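You operate a simulated robot arm through the tools that you are given. There is no shell and no other tool. Be economical: measure what you need, move in short steps, check, and stop when the job is done.

You run a simulated robot arm. Do the job below in one go: nothing can be reset, and whatever is moved stays where it is left.

## Task
Latch the docked pump, prove it to 45 mbar, vent, free the latch and stand it in PASS.
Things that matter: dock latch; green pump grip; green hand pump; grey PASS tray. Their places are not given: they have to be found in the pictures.

The check looks at the end state, three seconds after you hand in, the way a careful person would. Anything else that was tipped, shoved, dropped, spilled or broken makes it a failure.

## Robot
A 7-joint arm with a two-finger parallel gripper, fixed in place. Base frame: the origin is at the foot of the arm, x ahead of it, y to its left, z up; the work surface is at about z = 0.874. Lengths are in m, angles in degrees, forces in N, time in s.
With the tool pointing down near the work surface it reaches from about 0.3 to 0.7 m from the base axis. Its first joint turns from -66.0 to 66.0 degrees. Payload 1.57 kg.
The tool frame sits at the grasp point between the pads (the TCP): z along the fingers, y along the line on which they close. The tips reach 0.03 m beyond it. Largest opening 0.11 m; finger width 0.024, thickness 0.012; the body of the gripper, 0.048 by 0.112 m, starts 0.078 m behind the TCP.
Orientation is that of the tool frame in the base frame, as a unit quaternion [x, y, z, w]. With the fingers straight down and closing along the base's y, the tool's x points along the base's -x, its y along +y and its z along -z.

## Interface
- The arm moves only by the tool move_arm. Its arguments are lists of equal length, an entry for each row: "slide": the shift along the tool's x, y, z in m, a list of three; "turn": the turn, a rotation vector about the tool's x, y, z in degrees, a list of three; "gripper": the finger opening in m, from 0 to 0.11. In form: {"slide": [[x, y, z], ...], "turn": [[ax, ay, az], ...], "gripper": [gripper, ...]}. A call has 1 to 8 rows; each row shifts and turns the commanded pose from where the row before left it, along the tool's axes as they then stand. Rows are played at 5 a second. More than 0.05 m and 8.6 degrees between two rows, or a gripper value outside its range, and nothing of the call is played. Where a pose cannot be reached the arm comes as near as it can. A force on the tool above 90 N (or 10 N above the force at the start of the call, whichever is more), or a blocked arm, ends the call early, and 0.2 s more pass. Each finger travels about 0.108 m/s and halts on what it meets, pressing with about 34 N; the grip force reading is that of the motor and also rises with nothing between the fingers. The clock runs only during rows and for 0.2 s after the last one: add rows that do not move to give the fingers time. The reply holds the time, the measured pose of the TCP, the force on the tool along the base axes, the opening and the grip force, in the units named above and with some noise.
- Cameras (640 x 400 px; columns grow to the right, rows downward): "scene" is fixed at [0.1451, -0.3809, 1.4235]; the picture's right is [0.85, -0.52, 0.00], its down [-0.23, -0.37, -0.90] and it looks along [0.47, 0.77, -0.44] (base axes); focal length 225 px, centre (320, 200). "wrist" rides on the gripper at [0.07, 0.016, -0.141] in the tool frame; the picture's right is [-0.23, 0.97, 0.00], its down [-0.85, -0.20, -0.48] and it looks along [-0.47, -0.11, 0.88] (tool axes); focal length 222 px, centre (320, 200).
- snapshot(camera): a new picture of that camera. It takes no simulated time.
- locate(camera, pixels): for up to 12 pixels [column, row] of the newest picture of that camera ("zoom" is the newest enlarged one), the place [x, y, z] in the base frame of the surface seen there, good to about 0.002 m, but the place of the scene camera against the robot may be out by one fixed shift of up to 0.018 m in any direction. It takes no simulated time.
- inspect(camera, box): a new picture of the part [left, top, right, bottom] of that camera's present view, enlarged. It takes no simulated time.
- job_done(): hands the job in; it is judged then, once.

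Keep the steps short. Do not move on a guess: measure, check each grasp and each placing, and mend mistakes. In all there are 80 turns and 54 pictures (those below and enlarged ones count). Leave the gripper open and the arm clear of the work at the hand-in unless told otherwise, and finish with a single line.

The tools are called after "Call:" as name(argument=value, ...) on one line, values as JSON. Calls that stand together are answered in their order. move_arm: Moves the arm, as the interface text tells. Its arguments: {"type":"object","properties":{"slide":{"type":"array"},"turn":{"type":"array"},"gripper":{"type":"array"}},"required":["slide","turn","gripper"]} The other tools are called the same way: snapshot (camera) takes a picture; locate (camera, pixels) gives the place of the surface under pixels of a picture; inspect (camera, box) takes an enlarged picture of a part of a camera's view; job_done () hands the job in.

At the start:

```text
time: 0.0
tcp_pos: [0.3456, -0.102, 1.3082]
tcp_rot: [0.0, 1.0, 0.0, 0.0]
contact_force: [0.0, -0.2, 0.5]
grip_width: 0.1097
gripper_force: 0.0
```

scene: 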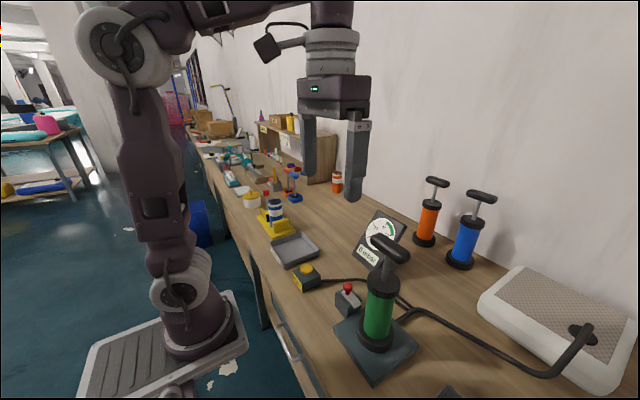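
wrist: 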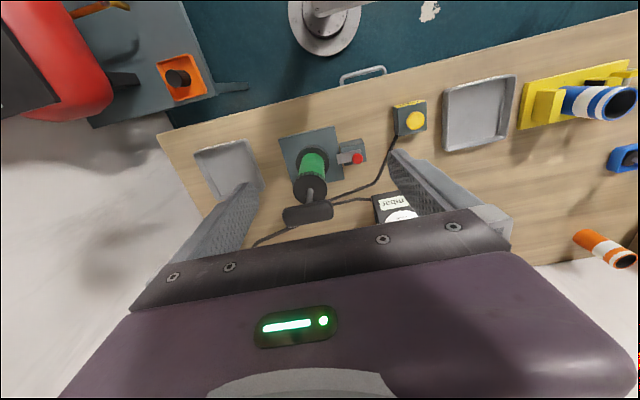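

I see the green pump on a dock with a red-button latch, a yellow button and a gauge. I'll enlarge both views to see the details.

Call:
inspect(camera="scene", box=[260, 200, 480, 400])

Call:
inspect(camera="wrist", box=[180, 60, 540, 260])

```text
2.00 times, centred on (370, 300) of scene
```

zoom: 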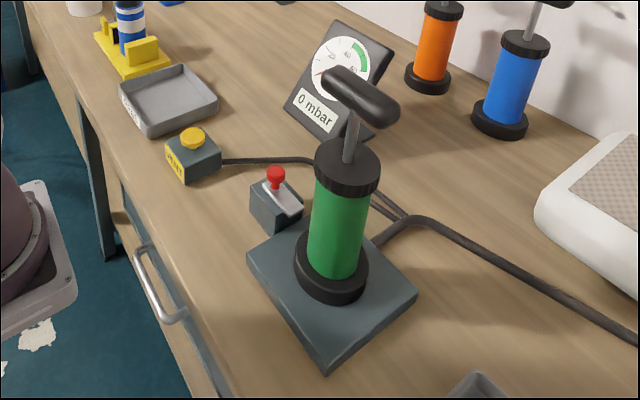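

```text
1.78 times, centred on (360, 160) of wrist
```

zoom: 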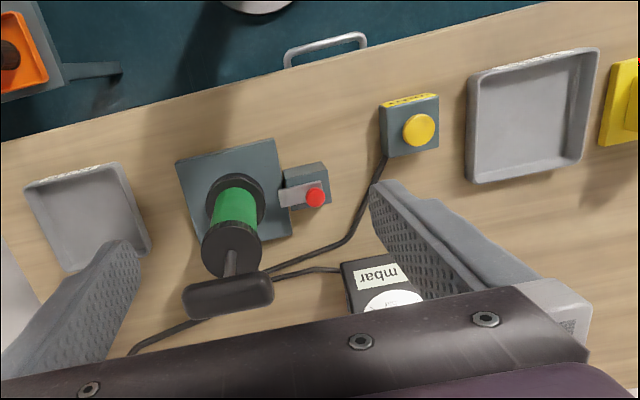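

Two trays are visible; I need to read their labels, then locate the parts.

Call:
inspect(camera="scene", box=[265, 225, 325, 265])

Call:
inspect(camera="wrist", box=[190, 130, 270, 180])

Call:
locate(camera="wrist", pixels=[[357, 158], [346, 157], [310, 214], [290, 215], [329, 212], [415, 120], [478, 112], [228, 160], [314, 160], [285, 140], [334, 128], [308, 180]])

Call:
locate(camera="scene", pixels=[[347, 288], [352, 300], [390, 248], [375, 238], [403, 258], [306, 268], [296, 250], [378, 310], [448, 392], [349, 317], [345, 320], [383, 232]])

```text
10.00 times, centred on (295, 245) of scene
```

zoom: 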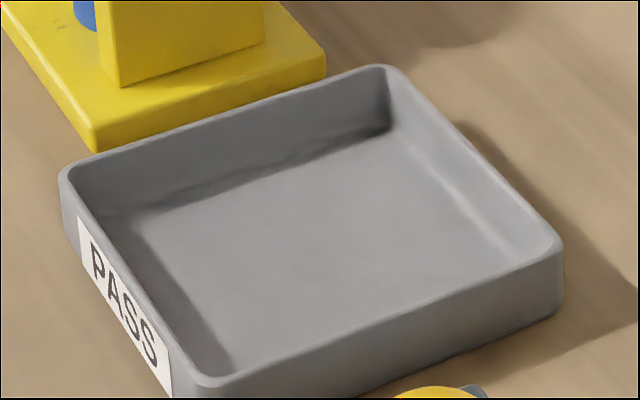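

```text
8.00 times, centred on (230, 155) of wrist
```

zoom: 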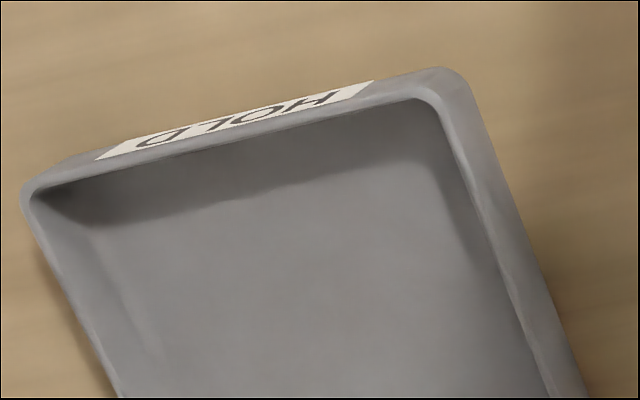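

```text
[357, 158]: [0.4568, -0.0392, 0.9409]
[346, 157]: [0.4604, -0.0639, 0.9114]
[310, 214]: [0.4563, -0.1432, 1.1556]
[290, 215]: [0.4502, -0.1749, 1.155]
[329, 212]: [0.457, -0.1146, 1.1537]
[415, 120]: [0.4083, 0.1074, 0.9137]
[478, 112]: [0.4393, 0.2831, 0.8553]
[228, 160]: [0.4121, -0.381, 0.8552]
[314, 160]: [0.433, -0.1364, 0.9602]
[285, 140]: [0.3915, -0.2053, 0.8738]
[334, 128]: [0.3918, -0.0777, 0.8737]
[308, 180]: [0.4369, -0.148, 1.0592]
```

```text
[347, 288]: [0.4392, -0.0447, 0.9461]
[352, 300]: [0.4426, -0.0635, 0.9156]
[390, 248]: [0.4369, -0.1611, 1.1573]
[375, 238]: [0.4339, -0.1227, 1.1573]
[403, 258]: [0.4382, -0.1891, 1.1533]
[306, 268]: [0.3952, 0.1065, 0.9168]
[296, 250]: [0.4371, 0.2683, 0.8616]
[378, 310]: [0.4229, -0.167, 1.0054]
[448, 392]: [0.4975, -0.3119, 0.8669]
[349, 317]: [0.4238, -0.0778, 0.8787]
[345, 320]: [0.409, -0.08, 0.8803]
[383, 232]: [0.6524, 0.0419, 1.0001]
```

PASS is the left (+y) tray, HOLD the right one. Next I look closely at the latch, the vent button and the gauge.

Call:
inspect(camera="wrist", box=[270, 115, 390, 190])

Call:
inspect(camera="scene", box=[325, 270, 421, 330])

Call:
inspect(camera="scene", box=[345, 205, 417, 270])

```text
5.33 times, centred on (330, 152) of wrist
```

zoom: 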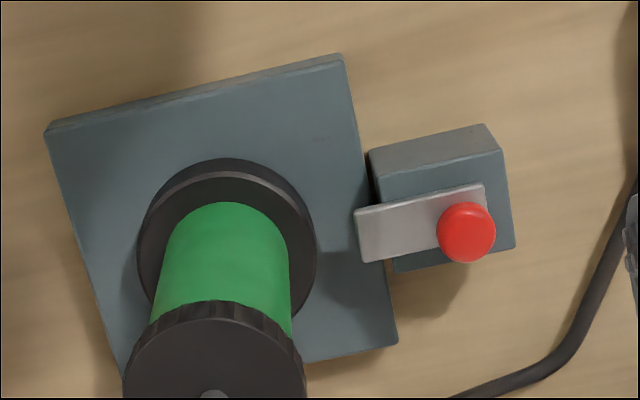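

```text
6.67 times, centred on (373, 300) of scene
```

zoom: 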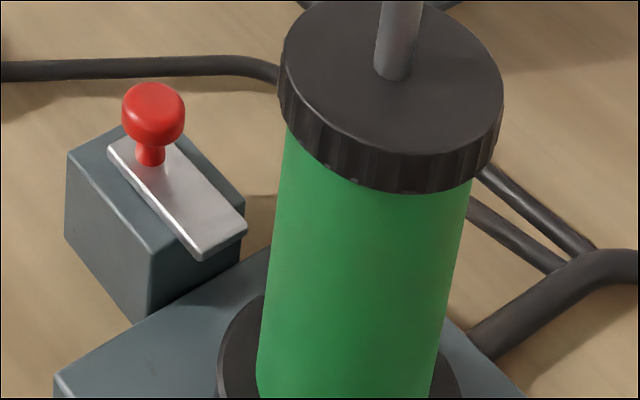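

```text
6.15 times, centred on (381, 238) of scene
```

zoom: 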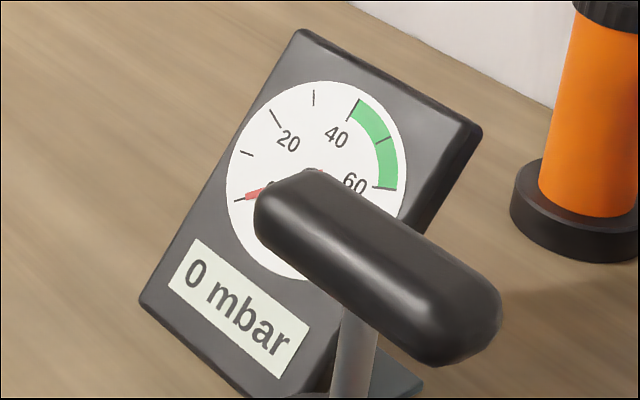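

The latch is a metal bar with a red knob on a block, and it should slide toward the pump (-y). I'll measure its direction and the pump axis in the wrist picture.

Call:
locate(camera="wrist", pixels=[[337.5, 155.5], [339.5, 163], [360, 150.5], [340, 146], [363.5, 144], [279.5, 140], [333, 127.5], [343.5, 178], [357.4, 158.5], [328.5, 160], [296.5, 163], [312, 147]])

Call:
locate(camera="wrist", pixels=[[285, 217], [334, 208], [309, 209], [296, 187], [325, 183], [449, 92], [511, 80], [448, 147], [503, 140], [420, 105], [397, 110], [380, 85]])

```text
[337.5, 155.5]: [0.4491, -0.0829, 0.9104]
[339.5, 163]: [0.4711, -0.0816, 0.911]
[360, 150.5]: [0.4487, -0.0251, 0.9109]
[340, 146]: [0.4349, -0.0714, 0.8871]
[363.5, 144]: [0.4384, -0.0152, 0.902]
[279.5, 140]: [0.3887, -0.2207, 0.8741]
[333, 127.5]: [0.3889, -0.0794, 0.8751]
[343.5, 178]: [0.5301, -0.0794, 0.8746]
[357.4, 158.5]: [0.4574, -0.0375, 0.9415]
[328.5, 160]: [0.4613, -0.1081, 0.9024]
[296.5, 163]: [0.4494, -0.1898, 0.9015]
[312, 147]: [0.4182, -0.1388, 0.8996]
```

```text
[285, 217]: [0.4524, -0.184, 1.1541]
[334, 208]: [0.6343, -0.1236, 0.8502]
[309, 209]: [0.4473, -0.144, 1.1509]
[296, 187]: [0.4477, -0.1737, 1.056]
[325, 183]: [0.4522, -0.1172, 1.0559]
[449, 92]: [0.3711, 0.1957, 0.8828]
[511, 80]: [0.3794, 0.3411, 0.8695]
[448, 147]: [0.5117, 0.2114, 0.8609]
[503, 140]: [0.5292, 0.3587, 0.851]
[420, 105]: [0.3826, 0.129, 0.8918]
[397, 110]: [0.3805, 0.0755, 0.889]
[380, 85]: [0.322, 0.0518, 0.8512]
```

Measured: the pump axis is at about (0.46, -0.15), the latch bar is at x=0.46 with its tip at y=-0.082, the knob is at (0.459, -0.038, 0.94) and the table is at 0.851. I'll turn the tool +90° about its z, high up, so the fingers close along x and the camera faces the pump.

Call:
move_arm(slide=[[0, 0, 0], [0, 0, 0], [0, 0, 0], [0, 0, 0], [0, 0, 0], [0, 0, 0], [0, 0, 0], [0, 0, 0]], turn=[[0, 0, 8.2], [0, 0, 8.2], [0, 0, 8.2], [0, 0, 8.2], [0, 0, 8.2], [0, 0, 8.2], [0, 0, 8.2], [0, 0, 8.2]], gripper=[0.11, 0.11, 0.11, 0.11, 0.11, 0.11, 0.11, 0.11])

Call:
move_arm(slide=[[0, 0, 0], [0, 0, 0], [0, 0, 0], [0.035, 0.03, 0], [0.03, 0.03, 0], [0, 0.03, 0], [0, 0.024, 0], [0, 0, 0]], turn=[[0, 0, 8.2], [0, 0, 8.2], [0, 0, 8], [0, 0, 0], [0, 0, 0], [0, 0, 0], [0, 0, 0], [0, 0, 0]], gripper=[0.11, 0.11, 0.11, 0.11, 0.11, 0.11, 0.11, 0.11])

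Call:
snapshot(camera="wrist")

```text
time: 1.8
tcp_pos: [0.3458, -0.1032, 1.3087]
tcp_rot: [0.543, 0.839, 0.0, 0.0]
contact_force: [-0.3, 0.2, -0.5]
grip_width: 0.11
gripper_force: 0.1
```

```text
time: 3.6
tcp_pos: [0.461, -0.0383, 1.3071]
tcp_rot: [0.707, 0.707, 0.0, 0.0]
contact_force: [0.0, -0.4, -0.6]
grip_width: 0.11
gripper_force: 0.0
```

```text
44 pictures are left
```

wrist: 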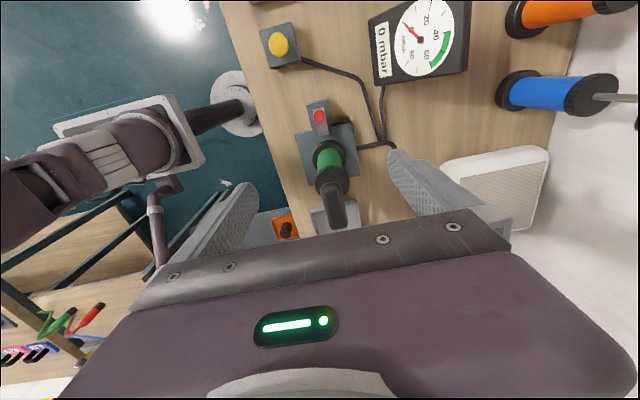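

The turn is done and the gauge is visible too. I'll measure the knob and the handle end from here.

Call:
locate(camera="wrist", pixels=[[320, 117], [320, 113], [320, 121], [336, 218], [332, 186], [328, 200], [344, 200], [318, 134], [334, 192], [339, 225]])

Call:
inspect(camera="wrist", box=[270, 90, 400, 240])

```text
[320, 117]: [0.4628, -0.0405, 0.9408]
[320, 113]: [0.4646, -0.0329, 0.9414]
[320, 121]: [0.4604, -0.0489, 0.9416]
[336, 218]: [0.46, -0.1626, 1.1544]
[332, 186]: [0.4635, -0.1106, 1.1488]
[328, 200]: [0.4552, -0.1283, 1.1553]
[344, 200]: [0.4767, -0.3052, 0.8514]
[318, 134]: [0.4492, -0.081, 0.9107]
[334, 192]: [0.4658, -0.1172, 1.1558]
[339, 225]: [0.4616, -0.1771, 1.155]
```

```text
2.67 times, centred on (335, 165) of wrist
```

zoom: 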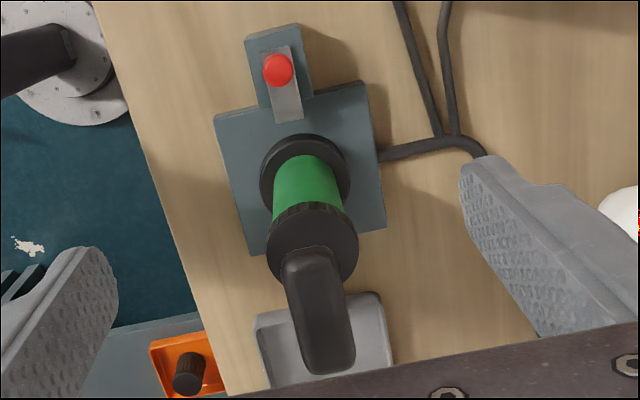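

The knob is at (0.461, -0.040) with its top at 0.941, and the near end of the handle is at y=-0.108. I descend above the knob with a narrowed gripper, offset 5 mm to +y for clearance from the handle.

Call:
move_arm(slide=[[0.004, 0, 0.045], [0, 0, 0.045], [0, 0, 0.045], [0, 0, 0.045], [0, 0, 0.045], [0, 0, 0.045], [0, 0, 0.04], [0, 0, 0]], turn=[[0, 0, 0], [0, 0, 0], [0, 0, 0], [0, 0, 0], [0, 0, 0], [0, 0, 0], [0, 0, 0], [0, 0, 0]], gripper=[0.06, 0.06, 0.06, 0.06, 0.06, 0.06, 0.06, 0.06])

Call:
snapshot(camera="wrist")

```text
time: 5.4
tcp_pos: [0.4615, -0.0377, 0.998]
tcp_rot: [0.707, 0.707, 0.0, 0.001]
contact_force: [0.2, -0.9, -0.2]
grip_width: 0.06
gripper_force: 0.1
```

```text
42 pictures are left
```

wrist: 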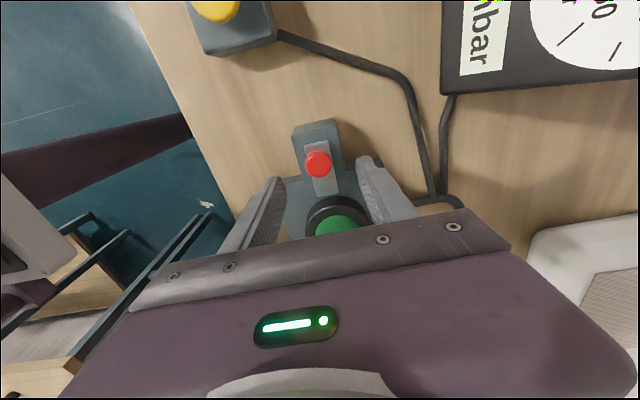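

Call:
locate(camera="wrist", pixels=[[318, 161], [308, 160], [331, 160], [319, 154], [317, 172], [318, 189]])

```text
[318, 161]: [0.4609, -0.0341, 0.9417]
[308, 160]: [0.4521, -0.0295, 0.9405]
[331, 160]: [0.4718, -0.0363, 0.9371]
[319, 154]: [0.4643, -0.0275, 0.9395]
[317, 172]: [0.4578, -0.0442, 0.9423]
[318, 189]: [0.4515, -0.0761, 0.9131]
```

The knob centre is at (0.461, -0.037). I shift 4 mm to +y, lower to TCP z≈0.949 and close gently on the knob.

Call:
move_arm(slide=[[0.004, 0, 0.025], [0, 0, 0.024], [0, 0, 0], [0, 0, 0], [0, 0, 0], [0, 0, 0]], turn=[[0, 0, 0], [0, 0, 0], [0, 0, 0], [0, 0, 0], [0, 0, 0], [0, 0, 0]], gripper=[0.06, 0.06, 0.06, 0.03, 0.015, 0.015])

Call:
snapshot(camera="scene")

```text
time: 6.8
tcp_pos: [0.4614, -0.0318, 0.9491]
tcp_rot: [0.707, 0.707, -0.001, -0.001]
contact_force: [-4.2, -0.9, -4.3]
grip_width: 0.0248
gripper_force: 37.2
```

```text
41 pictures are left
```

scene: 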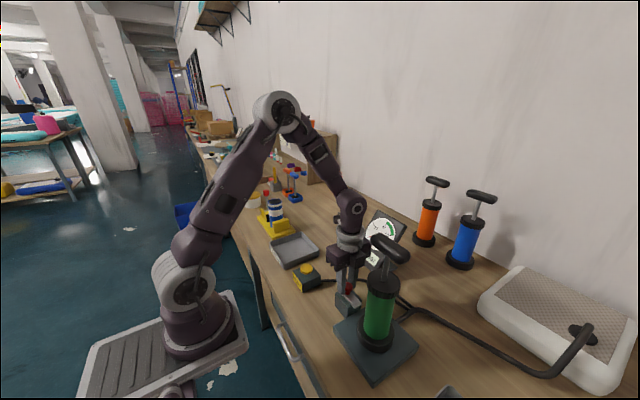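

The knob is held (width 0.025, force 37). Now I slide toward the pump (-y, tool -x) in small steps.

Call:
move_arm(slide=[[-0.005, 0, 0], [-0.005, 0, 0], [-0.005, 0, 0], [-0.005, 0, 0], [-0.005, 0, 0], [0, 0, 0]], turn=[[0, 0, 0], [0, 0, 0], [0, 0, 0], [0, 0, 0], [0, 0, 0], [0, 0, 0]], gripper=[0.015, 0.015, 0.015, 0.015, 0.015, 0.015])

Call:
inspect(camera="scene", box=[300, 220, 430, 380])

```text
time: 8.2
tcp_pos: [0.4612, -0.057, 0.9489]
tcp_rot: [0.707, 0.707, -0.001, -0.001]
contact_force: [-5.7, -0.2, -29.2]
grip_width: 0.025
gripper_force: 36.5
```

```text
2.50 times, centred on (365, 300) of scene
```

zoom: 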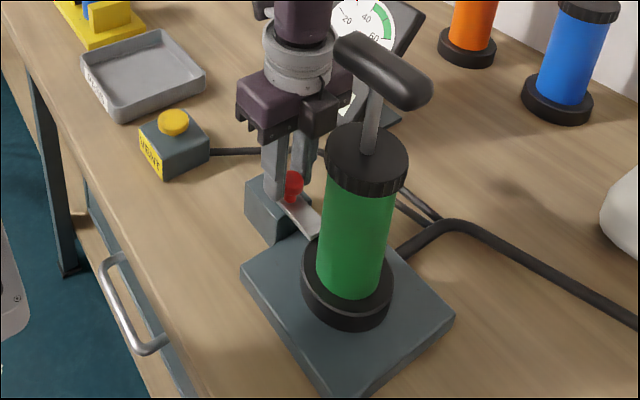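

The knob followed. Fz is -29 N, so something is wedging vertically; I'll look closer at the bar tip against the pump foot.

Call:
inspect(camera="scene", box=[330, 280, 402, 325])

Call:
locate(camera="scene", pixels=[[353.5, 294], [360, 308], [363, 312]])

```text
8.89 times, centred on (366, 302) of scene
```

zoom: 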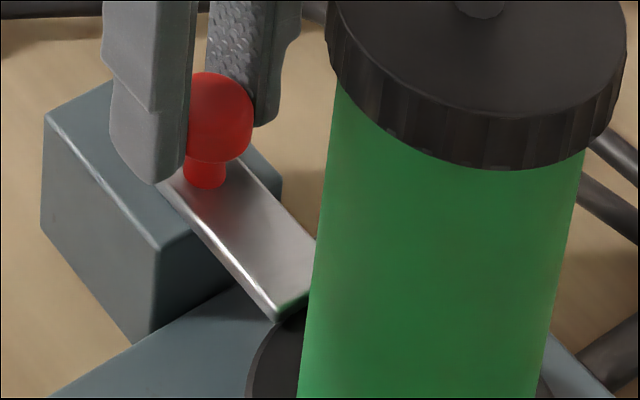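

```text
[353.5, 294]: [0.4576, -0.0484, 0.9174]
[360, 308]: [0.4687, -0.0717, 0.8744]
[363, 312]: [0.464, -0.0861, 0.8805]
```

The bar tip is just reaching the flange edge (y≈-0.107), so it has to go further. I continue in 4 mm steps.

Call:
move_arm(slide=[[-0.004, 0, 0], [-0.004, 0, 0], [-0.004, 0, 0], [0, 0, 0]], turn=[[0, 0, 0], [0, 0, 0], [0, 0, 0], [0, 0, 0]], gripper=[0.015, 0.015, 0.015, 0.015])

Call:
inspect(camera="scene", box=[330, 280, 402, 325])

```text
time: 9.2
tcp_pos: [0.4596, -0.0643, 0.9513]
tcp_rot: [0.706, 0.708, 0.0, -0.001]
contact_force: [-8.2, 28.7, -2.7]
grip_width: 0.025
gripper_force: 36.9
```

```text
8.89 times, centred on (366, 302) of scene
```

zoom: 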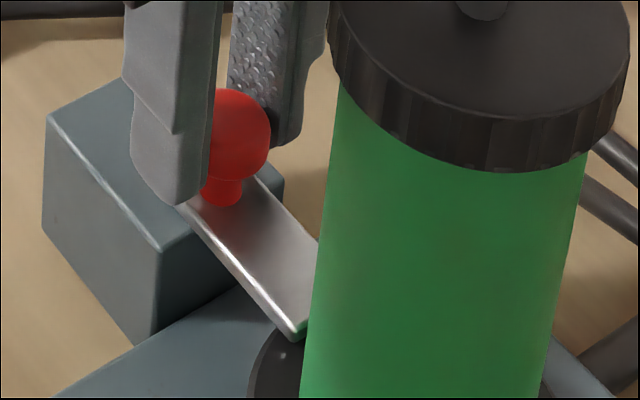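

It moved about 7 mm more and then resisted with 29 N, probably the end stop. I nudge 3 mm to confirm.

Call:
move_arm(slide=[[-0.003, 0, 0], [0, 0, 0], [0, 0, 0]], turn=[[0, 0, 0], [0, 0, 0], [0, 0, 0]], gripper=[0.015, 0.015, 0.015])

Call:
inspect(camera="scene", box=[330, 280, 402, 325])

```text
time: 10.0
tcp_pos: [0.46, -0.069, 0.9501]
tcp_rot: [0.707, 0.707, 0.0, 0.0]
contact_force: [-6.1, 28.4, 11.2]
grip_width: 0.0251
gripper_force: 36.8
```

```text
8.89 times, centred on (366, 302) of scene
```

zoom: 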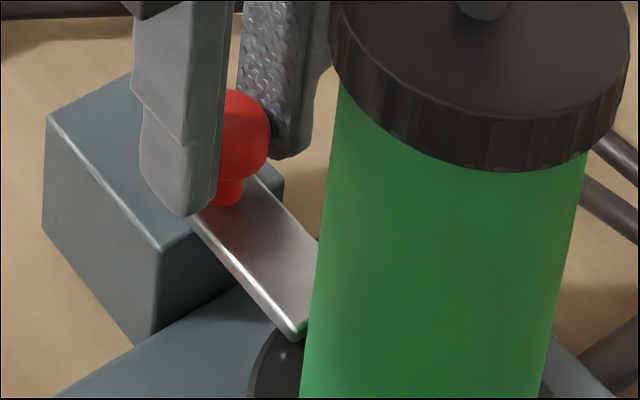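

The bar did not move and the fingers only slipped along the knob, so the latch is at its end stop. I open, back off 5 mm in +y and rise clear.

Call:
move_arm(slide=[[0.006, 0, 0], [0, 0, 0], [0, 0, 0], [0.03, 0, -0.02], [0.03, 0, -0.045], [0, 0, -0.05], [0, 0, -0.05], [0, 0, -0.05]], turn=[[0, 0, 0], [0, 0, 0], [0, 0, 0], [0, 0, 0], [0, 0, 0], [0, 0, 0], [0, 0, 0], [0, 0, 0]], gripper=[0.015, 0.06, 0.06, 0.06, 0.06, 0.06, 0.06, 0.06])

Call:
move_arm(slide=[[0, 0, -0.05], [0, 0, -0.05], [0, 0, 0]], turn=[[0, 0, 0], [0, 0, 0], [0, 0, 0]], gripper=[0.06, 0.06, 0.06])

Call:
snapshot(camera="wrist")

```text
refused: row 5 steps farther than a row can; nothing moved
```

```text
time: 10.6
tcp_pos: [0.4516, -0.065, 1.014]
tcp_rot: [0.709, 0.705, -0.009, -0.016]
contact_force: [2.9, 3.0, -35.1]
grip_width: 0.0601
gripper_force: 0.0
stopped in row 2: the force on the tool passed its limit (the readings are from after the stop); the commanded pose is now the measured one
```

```text
36 pictures are left
```

wrist: 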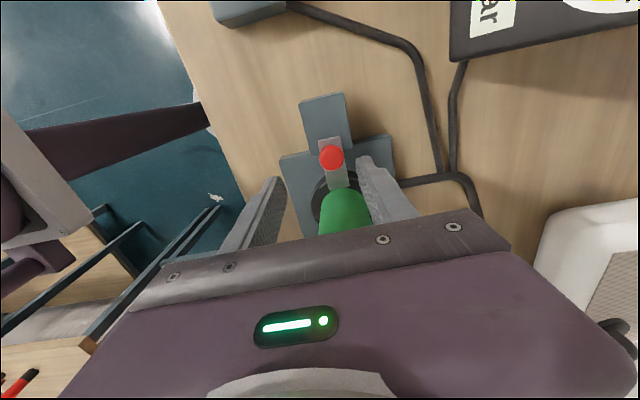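

The first call was refused (a row was too long) and the second, which I should not have sent alongside it, rose early and met something. I'll look before moving.

Call:
snapshot(camera="scene")

Call:
inspect(camera="scene", box=[310, 200, 430, 340])

Call:
move_arm(slide=[[0, 0, 0]], turn=[[0, 0, 0]], gripper=[0.06])

```text
35 pictures are left
```

scene: 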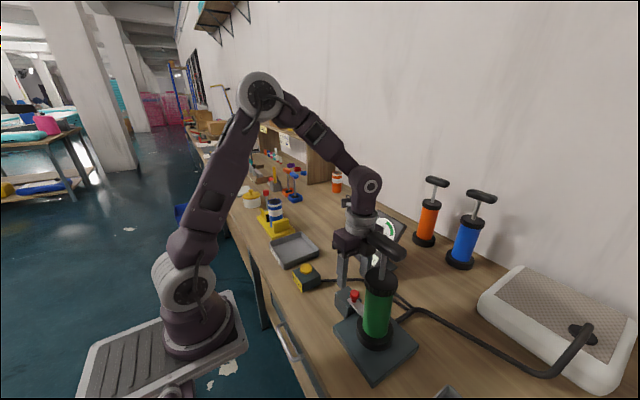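

```text
2.86 times, centred on (370, 270) of scene
```

zoom: 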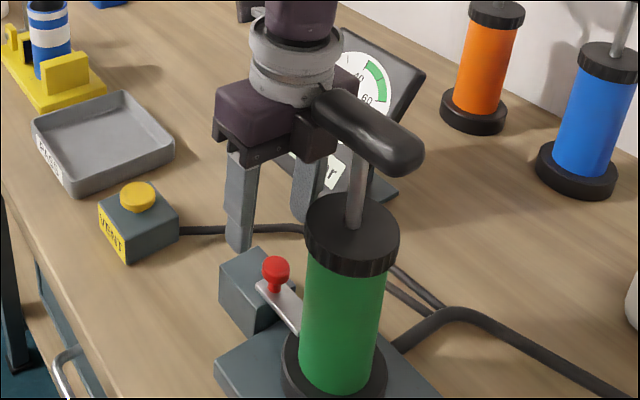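

```text
time: 11.0
tcp_pos: [0.4512, -0.0652, 1.0163]
tcp_rot: [0.709, 0.705, -0.009, -0.018]
contact_force: [9.4, -2.5, -96.4]
grip_width: 0.0598
gripper_force: 0.1
```

The round wrist part above the gripper caught the handle end from underneath. The latch itself stayed put. I go down 15 mm, then out along +y.

Call:
move_arm(slide=[[0, 0, 0.012], [0.01, 0, 0.008], [0.03, 0, 0], [0.04, 0, 0], [0, 0, 0]], turn=[[0, 0, 0], [0, 0, 0], [0, 0, 0], [0, 0, 0], [0, 0, 0]], gripper=[0.06, 0.06, 0.06, 0.06, 0.06])

Call:
inspect(camera="scene", box=[310, 200, 430, 340])

```text
time: 12.2
tcp_pos: [0.4514, 0.0133, 0.9982]
tcp_rot: [0.708, 0.706, -0.006, -0.014]
contact_force: [0.1, 0.0, -0.6]
grip_width: 0.0599
gripper_force: 0.1
```

```text
2.86 times, centred on (370, 270) of scene
```

zoom: 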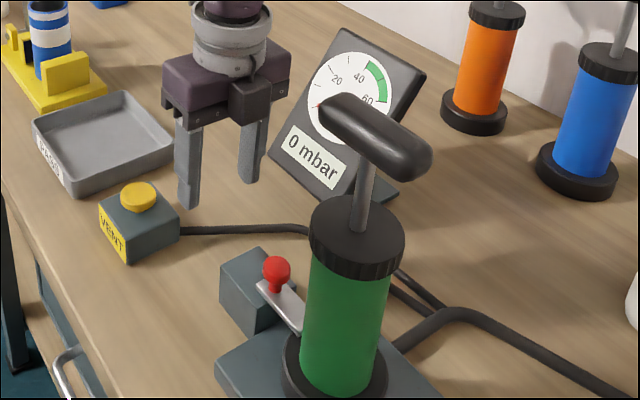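

The gauge reads 0, the bar lies over the flange and the pump is upright. I straighten the small tool tilt and rise beside the pump.

Call:
move_arm(slide=[[0, 0, 0], [0, 0, -0.045], [0, 0, -0.045], [0, 0, -0.045], [0, 0, -0.045], [0, 0, -0.045], [0, 0, -0.025], [0, 0, 0]], turn=[[-1.6, -0.65, 0], [0, 0, 0], [0, 0, 0], [0, 0, 0], [0, 0, 0], [0, 0, 0], [0, 0, 0], [0, 0, 0]], gripper=[0.06, 0.06, 0.06, 0.06, 0.06, 0.06, 0.06, 0.06])

Call:
snapshot(camera="wrist")

```text
time: 14.0
tcp_pos: [0.4522, 0.0133, 1.25]
tcp_rot: [0.709, 0.705, -0.001, 0.0]
contact_force: [0.5, -0.1, -0.2]
grip_width: 0.0599
gripper_force: 0.0
```

```text
32 pictures are left
```

wrist: 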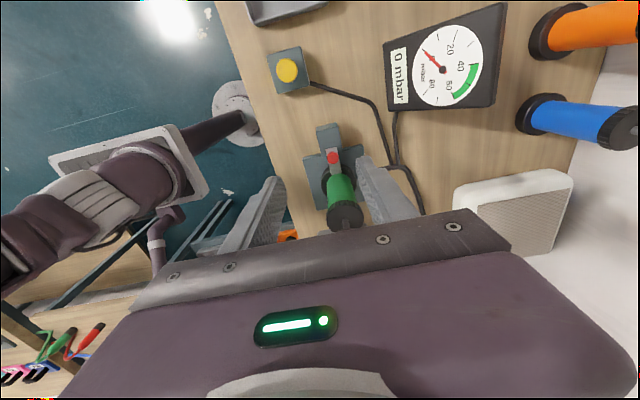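

I move above the handle centre at (0.46, -0.15), with the tips at 1.22.

Call:
move_arm(slide=[[-0.045, 0.008, 0], [-0.045, 0, 0], [-0.045, 0, 0], [-0.028, 0, 0], [0, 0, 0]], turn=[[0, 0, 0.2], [0, 0, 0], [0, 0, 0], [0, 0, 0], [0, 0, 0]], gripper=[0.06, 0.06, 0.06, 0.06, 0.06])

Call:
snapshot(camera="wrist")

Call:
inspect(camera="scene", box=[340, 170, 440, 300])

```text
time: 15.2
tcp_pos: [0.4582, -0.1505, 1.2501]
tcp_rot: [0.709, 0.705, -0.001, -0.001]
contact_force: [0.1, 0.1, -0.3]
grip_width: 0.0604
gripper_force: 0.1
```

```text
31 pictures are left
```

wrist: 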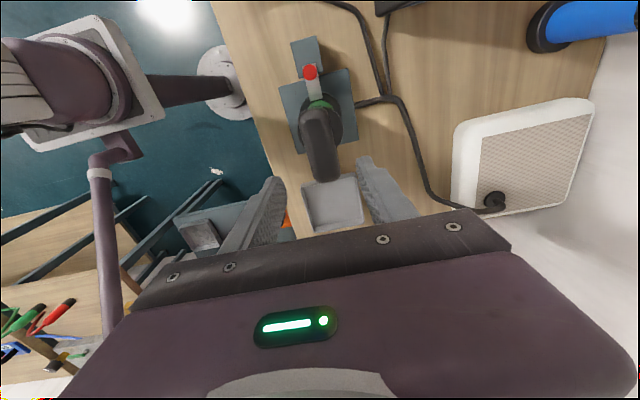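

```text
3.08 times, centred on (390, 235) of scene
```

zoom: 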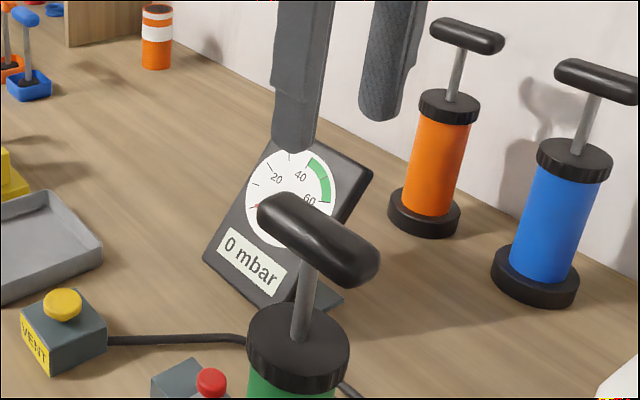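

Call:
locate(camera="wrist", pixels=[[316, 118], [321, 145], [322, 165], [305, 135], [334, 138], [325, 177], [310, 72]])

Call:
locate(camera="zoom", pixels=[[320, 235], [335, 282], [280, 232], [300, 325], [300, 259]])

```text
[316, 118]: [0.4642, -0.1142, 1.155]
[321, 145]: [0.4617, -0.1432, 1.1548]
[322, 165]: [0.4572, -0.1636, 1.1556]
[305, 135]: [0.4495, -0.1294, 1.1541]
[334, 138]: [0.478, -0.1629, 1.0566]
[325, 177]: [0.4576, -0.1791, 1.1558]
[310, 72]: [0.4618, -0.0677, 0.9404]
```

```text
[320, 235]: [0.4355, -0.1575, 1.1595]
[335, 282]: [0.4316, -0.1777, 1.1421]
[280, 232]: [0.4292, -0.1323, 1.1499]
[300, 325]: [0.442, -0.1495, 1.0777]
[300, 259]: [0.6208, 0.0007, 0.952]
```

The handle centre is at (0.460, -0.150) with its top at 1.155. I lower 93 mm to TCP z≈1.157 and close.

Call:
move_arm(slide=[[0, 0.002, 0.04], [0, 0, 0.04], [0, 0, 0.013], [0, 0, 0], [0, 0, 0], [0, 0, 0], [0, 0, 0]], turn=[[0, 0, 0], [0, 0, 0], [0, 0, 0], [0, 0, 0], [0, 0, 0], [0, 0, 0], [0, 0, 0]], gripper=[0.06, 0.06, 0.06, 0.04, 0.02, 0.01, 0.01])

Call:
inspect(camera="scene", box=[340, 170, 440, 300])

```text
time: 16.8
tcp_pos: [0.4605, -0.1509, 1.1553]
tcp_rot: [0.71, 0.704, -0.001, -0.001]
contact_force: [0.7, 0.4, -0.7]
grip_width: 0.033
gripper_force: 33.9
```

```text
3.08 times, centred on (390, 235) of scene
```

zoom: 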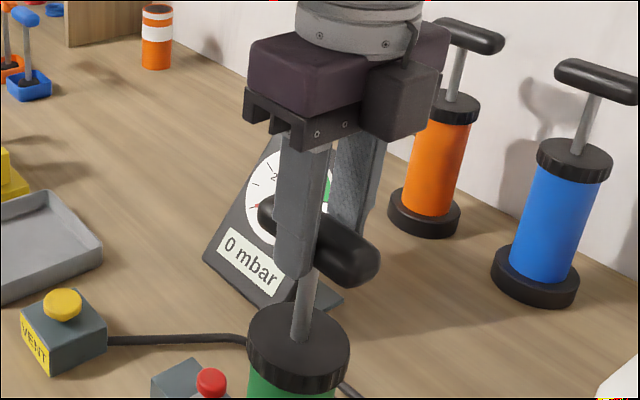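

The grip is held (33 mm). I make a first small downstroke of 30 mm and read the gauge.

Call:
move_arm(slide=[[0, 0, 0.01], [0, 0, 0.01], [0, 0, 0.01], [0, 0, 0]], turn=[[0, 0, 0], [0, 0, 0], [0, 0, 0], [0, 0, 0]], gripper=[0.01, 0.01, 0.01, 0.01])

Call:
inspect(camera="scene", box=[340, 170, 440, 300])

```text
time: 17.8
tcp_pos: [0.4615, -0.151, 1.1254]
tcp_rot: [0.711, 0.704, -0.001, 0.001]
contact_force: [-3.5, -2.4, 3.6]
grip_width: 0.0331
gripper_force: 34.1
```

```text
3.08 times, centred on (390, 235) of scene
```

zoom: 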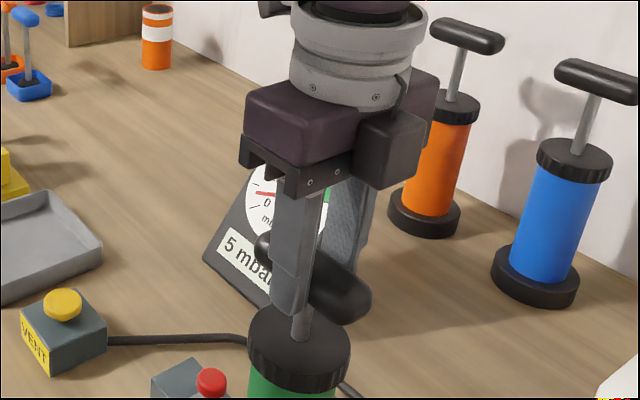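

The gauge shows 5 mbar. I press 25 mm further (tips stay about 1 cm above the cap).

Call:
move_arm(slide=[[0, 0, 0.01], [0, 0, 0.01], [0, 0, 0.006], [0, 0, 0]], turn=[[0, 0, 0], [0, 0, 0], [0, 0, 0], [0, 0, 0]], gripper=[0.01, 0.01, 0.01, 0.01])

Call:
inspect(camera="scene", box=[340, 170, 440, 300])

```text
time: 18.8
tcp_pos: [0.4612, -0.1497, 1.0996]
tcp_rot: [0.71, 0.704, -0.002, 0.0]
contact_force: [-2.1, -8.9, 5.5]
grip_width: 0.0334
gripper_force: 33.7
```

```text
3.08 times, centred on (390, 235) of scene
```

zoom: 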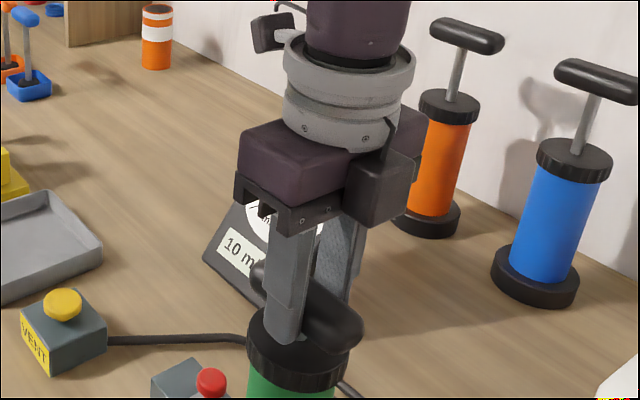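

10 mbar for a 56 mm stroke. I make one full up/down stroke and check that the pressure holds.

Call:
move_arm(slide=[[0, 0, -0.018], [0, 0, -0.018], [0, 0, -0.019], [0, 0, 0], [0, 0, 0.018], [0, 0, 0.018], [0, 0, 0.019], [0, 0, 0]], turn=[[0, 0, 0], [0, 0, 0], [0, 0, 0], [0, 0, 0], [0, 0, 0], [0, 0, 0], [0, 0, 0], [0, 0, 0]], gripper=[0.01, 0.01, 0.01, 0.01, 0.01, 0.01, 0.01, 0.01])

Call:
inspect(camera="scene", box=[340, 170, 440, 300])

```text
time: 20.6
tcp_pos: [0.4608, -0.1499, 1.0991]
tcp_rot: [0.71, 0.704, -0.001, 0.0]
contact_force: [0.6, -2.8, 5.5]
grip_width: 0.0335
gripper_force: 34.5
```

```text
3.08 times, centred on (390, 235) of scene
```

zoom: 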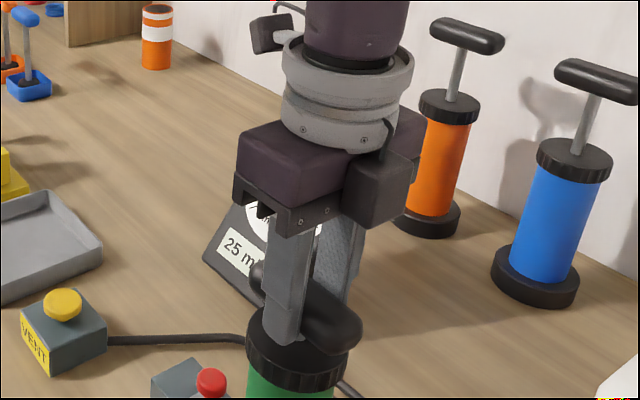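

25 mbar (the display moves in steps of 5). One more full stroke, then I go finer.

Call:
move_arm(slide=[[0, 0, -0.018], [0, 0, -0.018], [0, 0, -0.019], [0, 0, 0], [0, 0, 0.018], [0, 0, 0.018], [0, 0, 0.019], [0, 0, 0]], turn=[[0, 0, 0], [0, 0, 0], [0, 0, 0], [0, 0, 0], [0, 0, 0], [0, 0, 0], [0, 0, 0], [0, 0, 0]], gripper=[0.01, 0.01, 0.01, 0.01, 0.01, 0.01, 0.01, 0.01])

Call:
inspect(camera="scene", box=[360, 220, 420, 270])

```text
time: 22.4
tcp_pos: [0.4603, -0.1511, 1.0997]
tcp_rot: [0.71, 0.704, -0.001, 0.0]
contact_force: [-2.8, 2.7, 5.4]
grip_width: 0.033
gripper_force: 34.3
```

```text
8.00 times, centred on (390, 245) of scene
```

zoom: 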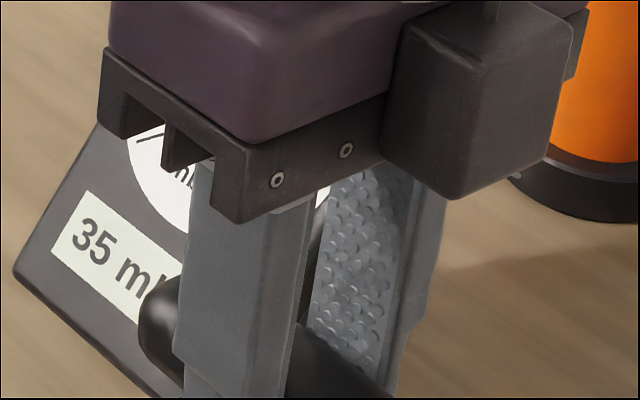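

35 mbar, i.e. about 12 per full stroke. Up fully, then down only 40 mm, and read.

Call:
move_arm(slide=[[0, 0, -0.018], [0, 0, -0.018], [0, 0, -0.019], [0, 0, 0], [0, 0, 0.014], [0, 0, 0.014], [0, 0, 0.012], [0, 0, 0]], turn=[[0, 0, 0], [0, 0, 0], [0, 0, 0], [0, 0, 0], [0, 0, 0], [0, 0, 0], [0, 0, 0], [0, 0, 0]], gripper=[0.01, 0.01, 0.01, 0.01, 0.01, 0.01, 0.01, 0.01])

Call:
inspect(camera="scene", box=[360, 220, 420, 270])

```text
time: 24.2
tcp_pos: [0.4617, -0.1503, 1.1151]
tcp_rot: [0.711, 0.704, -0.002, 0.001]
contact_force: [-2.5, -6.7, 5.1]
grip_width: 0.0333
gripper_force: 34.0
```

```text
8.00 times, centred on (390, 245) of scene
```

zoom: 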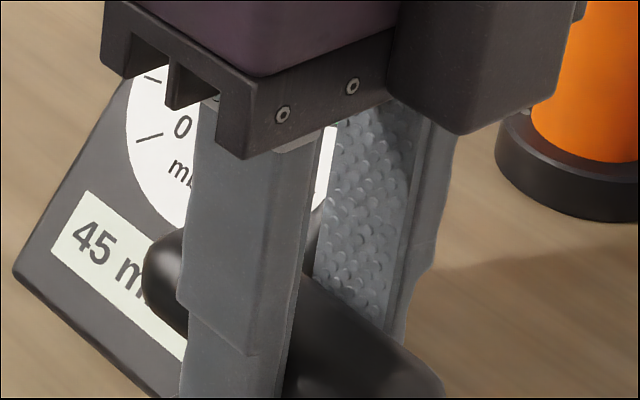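

It displays 45 mbar, but rounding could hide slightly less. I add 6 mm (about 1.3 mbar) to be safely at 45 and check it holds.

Call:
move_arm(slide=[[0, 0, 0.006], [0, 0, 0], [0, 0, 0], [0, 0, 0], [0, 0, 0], [0, 0, 0]], turn=[[0, 0, 0], [0, 0, 0], [0, 0, 0], [0, 0, 0], [0, 0, 0], [0, 0, 0]], gripper=[0.01, 0.01, 0.01, 0.01, 0.01, 0.01])

Call:
inspect(camera="scene", box=[360, 220, 420, 270])

```text
time: 25.6
tcp_pos: [0.4601, -0.1501, 1.1087]
tcp_rot: [0.71, 0.704, -0.001, 0.0]
contact_force: [-0.5, -5.1, 4.7]
grip_width: 0.0331
gripper_force: 34.2
```

```text
8.00 times, centred on (390, 245) of scene
```

zoom: 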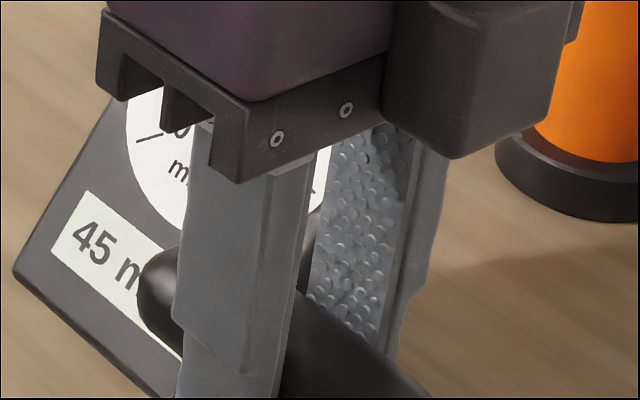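

45 mbar holds. I raise the handle back to its top position (an upstroke adds nothing), release it, rise, and read the dial unobstructed.

Call:
move_arm(slide=[[0, 0, -0.018], [0, 0, -0.018], [0, 0, -0.01], [0, 0, 0], [0, 0, 0], [0, 0, 0], [0, 0, -0.045], [0, 0, -0.045]], turn=[[0, 0, 0], [0, 0, 0], [0, 0, 0], [0, 0, 0], [0, 0, 0], [0, 0, 0], [0, 0, 0], [0, 0, 0]], gripper=[0.01, 0.01, 0.01, 0.01, 0.06, 0.06, 0.06, 0.06])

Call:
inspect(camera="scene", box=[300, 200, 420, 330])

```text
time: 27.4
tcp_pos: [0.4606, -0.1506, 1.2439]
tcp_rot: [0.71, 0.704, -0.002, 0.0]
contact_force: [-0.2, -0.6, -0.4]
grip_width: 0.0597
gripper_force: 0.0
```

```text
3.08 times, centred on (360, 265) of scene
```

zoom: 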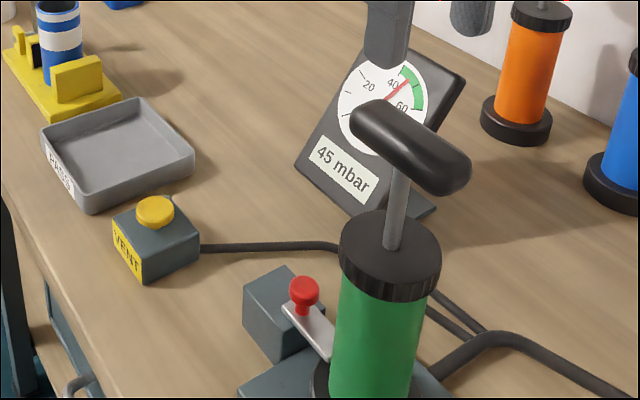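

The needle sits in the green zone at 45 mbar and holds. Next is the VENT button: I travel above (0.408, 0.107) with closed fingers.

Call:
move_arm(slide=[[0.045, -0.01, 0], [0.045, -0.01, 0], [0.045, -0.01, 0], [0.045, -0.01, 0], [0.045, -0.012, 0], [0.033, 0, 0.03], [0, 0, 0.045], [0, 0, 0]], turn=[[0, 0, -0.3], [0, 0, 0], [0, 0, 0], [0, 0, 0], [0, 0, 0], [0, 0, 0], [0, 0, 0], [0, 0, 0]], gripper=[0.0, 0.0, 0.0, 0.0, 0.0, 0.0, 0.0, 0.0])

Call:
snapshot(camera="wrist")

```text
time: 29.2
tcp_pos: [0.4108, 0.1106, 1.1691]
tcp_rot: [0.708, 0.706, -0.002, 0.0]
contact_force: [-0.3, 0.4, 0.4]
grip_width: 0.0
gripper_force: 21.2
```

```text
21 pictures are left
```

wrist: 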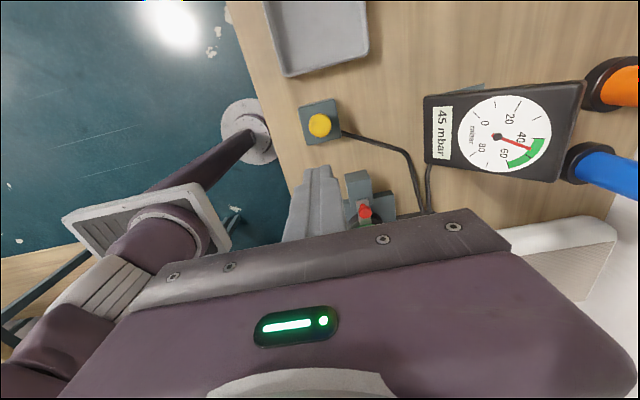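

Call:
locate(camera="wrist", pixels=[[319, 125], [311, 126], [328, 124], [320, 117], [319, 133], [335, 112], [285, 75], [366, 53], [318, 30]])

```text
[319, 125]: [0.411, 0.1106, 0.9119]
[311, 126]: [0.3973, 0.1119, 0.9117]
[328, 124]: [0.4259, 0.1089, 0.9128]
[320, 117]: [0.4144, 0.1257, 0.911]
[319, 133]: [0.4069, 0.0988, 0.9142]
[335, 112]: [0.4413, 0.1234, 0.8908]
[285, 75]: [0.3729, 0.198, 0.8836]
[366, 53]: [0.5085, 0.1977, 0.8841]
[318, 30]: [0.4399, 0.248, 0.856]
```

The TCP is directly above the button (0.411, 0.111, top 0.912). I lower to about 10 mm above it, then press gently by 13 mm in small steps.

Call:
move_arm(slide=[[0, 0, 0.045], [0, 0, 0.045], [0, 0, 0.045], [0, 0, 0.045], [0, 0, 0.035], [0, 0, 0]], turn=[[0, 0, 0], [0, 0, 0], [0, 0, 0], [0, 0, 0], [0, 0, 0], [0, 0, 0]], gripper=[0.0, 0.0, 0.0, 0.0, 0.0, 0.0])

Call:
move_arm(slide=[[0, 0, 0.005], [0, 0, 0.004], [0, 0, 0.003], [0, 0, 0.003], [0, 0, 0.002], [0, 0, 0], [0, 0, 0]], turn=[[0, 0, 0], [0, 0, 0], [0, 0, 0], [0, 0, 0], [0, 0, 0], [0, 0, 0], [0, 0, 0]], gripper=[0.0, 0.0, 0.0, 0.0, 0.0, 0.0, 0.0])

Call:
inspect(camera="scene", box=[270, 200, 420, 330])

```text
time: 30.6
tcp_pos: [0.4095, 0.1061, 0.9521]
tcp_rot: [0.708, 0.706, -0.001, 0.0]
contact_force: [0.2, 0.6, -0.2]
grip_width: 0.0002
gripper_force: 21.2
```

```text
time: 32.2
tcp_pos: [0.4099, 0.1078, 0.938]
tcp_rot: [0.709, 0.706, -0.002, -0.001]
contact_force: [0.0, -0.4, 2.2]
grip_width: 0.0001
gripper_force: 20.7
```

```text
3.08 times, centred on (345, 265) of scene
```

zoom: 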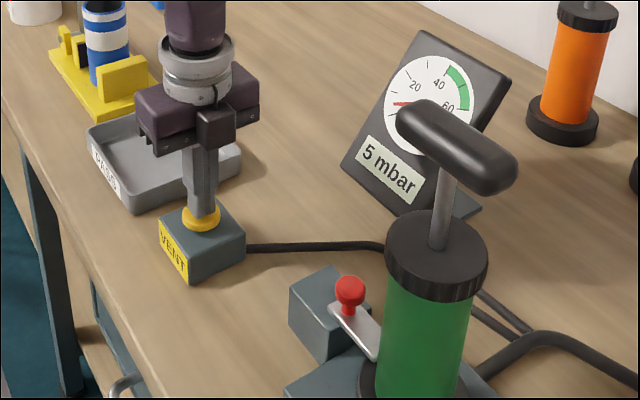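

The button is down and the pressure is falling (5 mbar). I hold until it reads 0.

Call:
move_arm(slide=[[0, 0, 0.001], [0, 0, 0], [0, 0, 0], [0, 0, 0], [0, 0, 0], [0, 0, 0], [0, 0, 0], [0, 0, 0]], turn=[[0, 0, 0], [0, 0, 0], [0, 0, 0], [0, 0, 0], [0, 0, 0], [0, 0, 0], [0, 0, 0], [0, 0, 0]], gripper=[0.0, 0.0, 0.0, 0.0, 0.0, 0.0, 0.0, 0.0])

Call:
move_arm(slide=[[0, 0, 0], [0, 0, 0], [0, 0, 0], [0, 0, 0], [0, 0, 0], [0, 0, 0]], turn=[[0, 0, 0], [0, 0, 0], [0, 0, 0], [0, 0, 0], [0, 0, 0], [0, 0, 0]], gripper=[0.0, 0.0, 0.0, 0.0, 0.0, 0.0])

Call:
inspect(camera="scene", box=[270, 200, 420, 330])

```text
time: 34.0
tcp_pos: [0.4094, 0.1083, 0.9367]
tcp_rot: [0.708, 0.706, 0.0, -0.001]
contact_force: [1.0, 0.4, 2.1]
grip_width: 0.0
gripper_force: 21.1
```

```text
time: 35.4
tcp_pos: [0.4108, 0.1082, 0.9356]
tcp_rot: [0.708, 0.706, -0.002, 0.0]
contact_force: [0.9, -0.2, 1.3]
grip_width: 0.0
gripper_force: 21.3
```

```text
3.08 times, centred on (345, 265) of scene
```

zoom: 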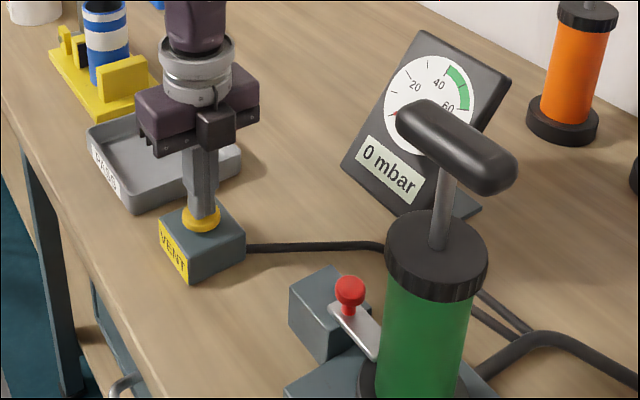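

0 mbar. I rise off the button and move to the +y side of the latch knob, high enough to clear the block.

Call:
move_arm(slide=[[0, 0, -0.03], [0, 0, -0.03], [-0.04, 0.015, 0], [-0.04, 0.015, 0], [-0.035, 0.02, 0], [0, 0, 0]], turn=[[0, 0, 0], [0, 0, 0], [0, 0, 0], [0, 0, 0], [0, 0, 0], [0, 0, 0]], gripper=[0.0, 0.0, 0.06, 0.06, 0.06, 0.06])

Call:
snapshot(camera="wrist")

```text
time: 36.8
tcp_pos: [0.4581, -0.0056, 0.9966]
tcp_rot: [0.707, 0.707, 0.0, 0.0]
contact_force: [1.1, -0.9, 0.0]
grip_width: 0.0598
gripper_force: 0.1
```

```text
18 pictures are left
```

wrist: 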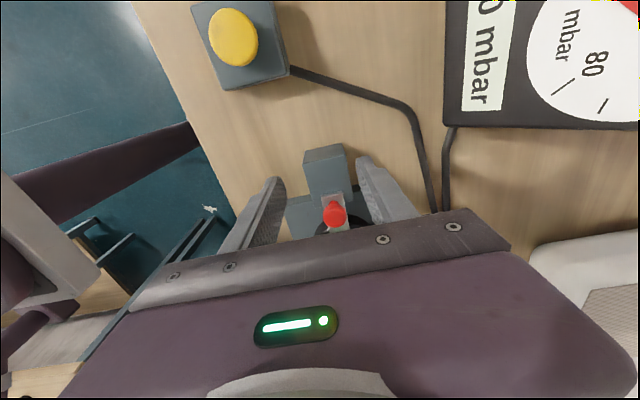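

Call:
locate(camera="wrist", pixels=[[334, 212], [325, 212], [344, 212], [335, 204], [326, 160]])

Call:
move_arm(slide=[[0, 0.003, 0.024], [0, 0, 0.024], [0, 0, 0]], turn=[[0, 0, 0], [0, 0, 0], [0, 0, 0]], gripper=[0.06, 0.06, 0.06])

```text
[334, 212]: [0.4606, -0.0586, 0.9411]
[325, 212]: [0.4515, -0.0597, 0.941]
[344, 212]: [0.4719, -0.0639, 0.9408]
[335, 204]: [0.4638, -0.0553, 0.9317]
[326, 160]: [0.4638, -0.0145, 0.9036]
```

```text
time: 37.6
tcp_pos: [0.4612, -0.0063, 0.9461]
tcp_rot: [0.708, 0.706, -0.001, -0.001]
contact_force: [0.6, 1.3, -0.3]
grip_width: 0.0601
gripper_force: 0.1
```

The knob is at (0.461, -0.066). I slide in at low height to y≈-0.059 and grip.

Call:
move_arm(slide=[[-0.02, 0, -0.002], [-0.02, 0, 0], [-0.013, 0, 0], [0, 0, 0], [0, 0, 0], [0, 0, 0], [0, 0, 0]], turn=[[0, 0, 0], [0, 0, 0], [0, 0, 0], [0, 0, 0], [0, 0, 0], [0, 0, 0], [0, 0, 0]], gripper=[0.06, 0.06, 0.06, 0.06, 0.03, 0.015, 0.015])

Call:
inspect(camera="scene", box=[310, 220, 420, 340])

```text
time: 39.2
tcp_pos: [0.4603, -0.0594, 0.9492]
tcp_rot: [0.709, 0.706, -0.002, -0.002]
contact_force: [-14.4, 0.1, 2.6]
grip_width: 0.0251
gripper_force: 36.9
```

```text
3.33 times, centred on (365, 280) of scene
```

zoom: 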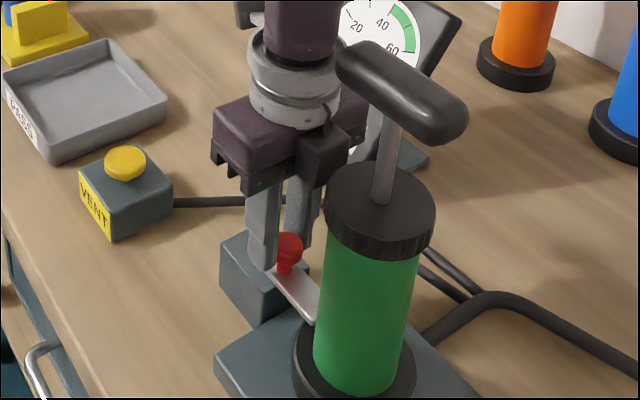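

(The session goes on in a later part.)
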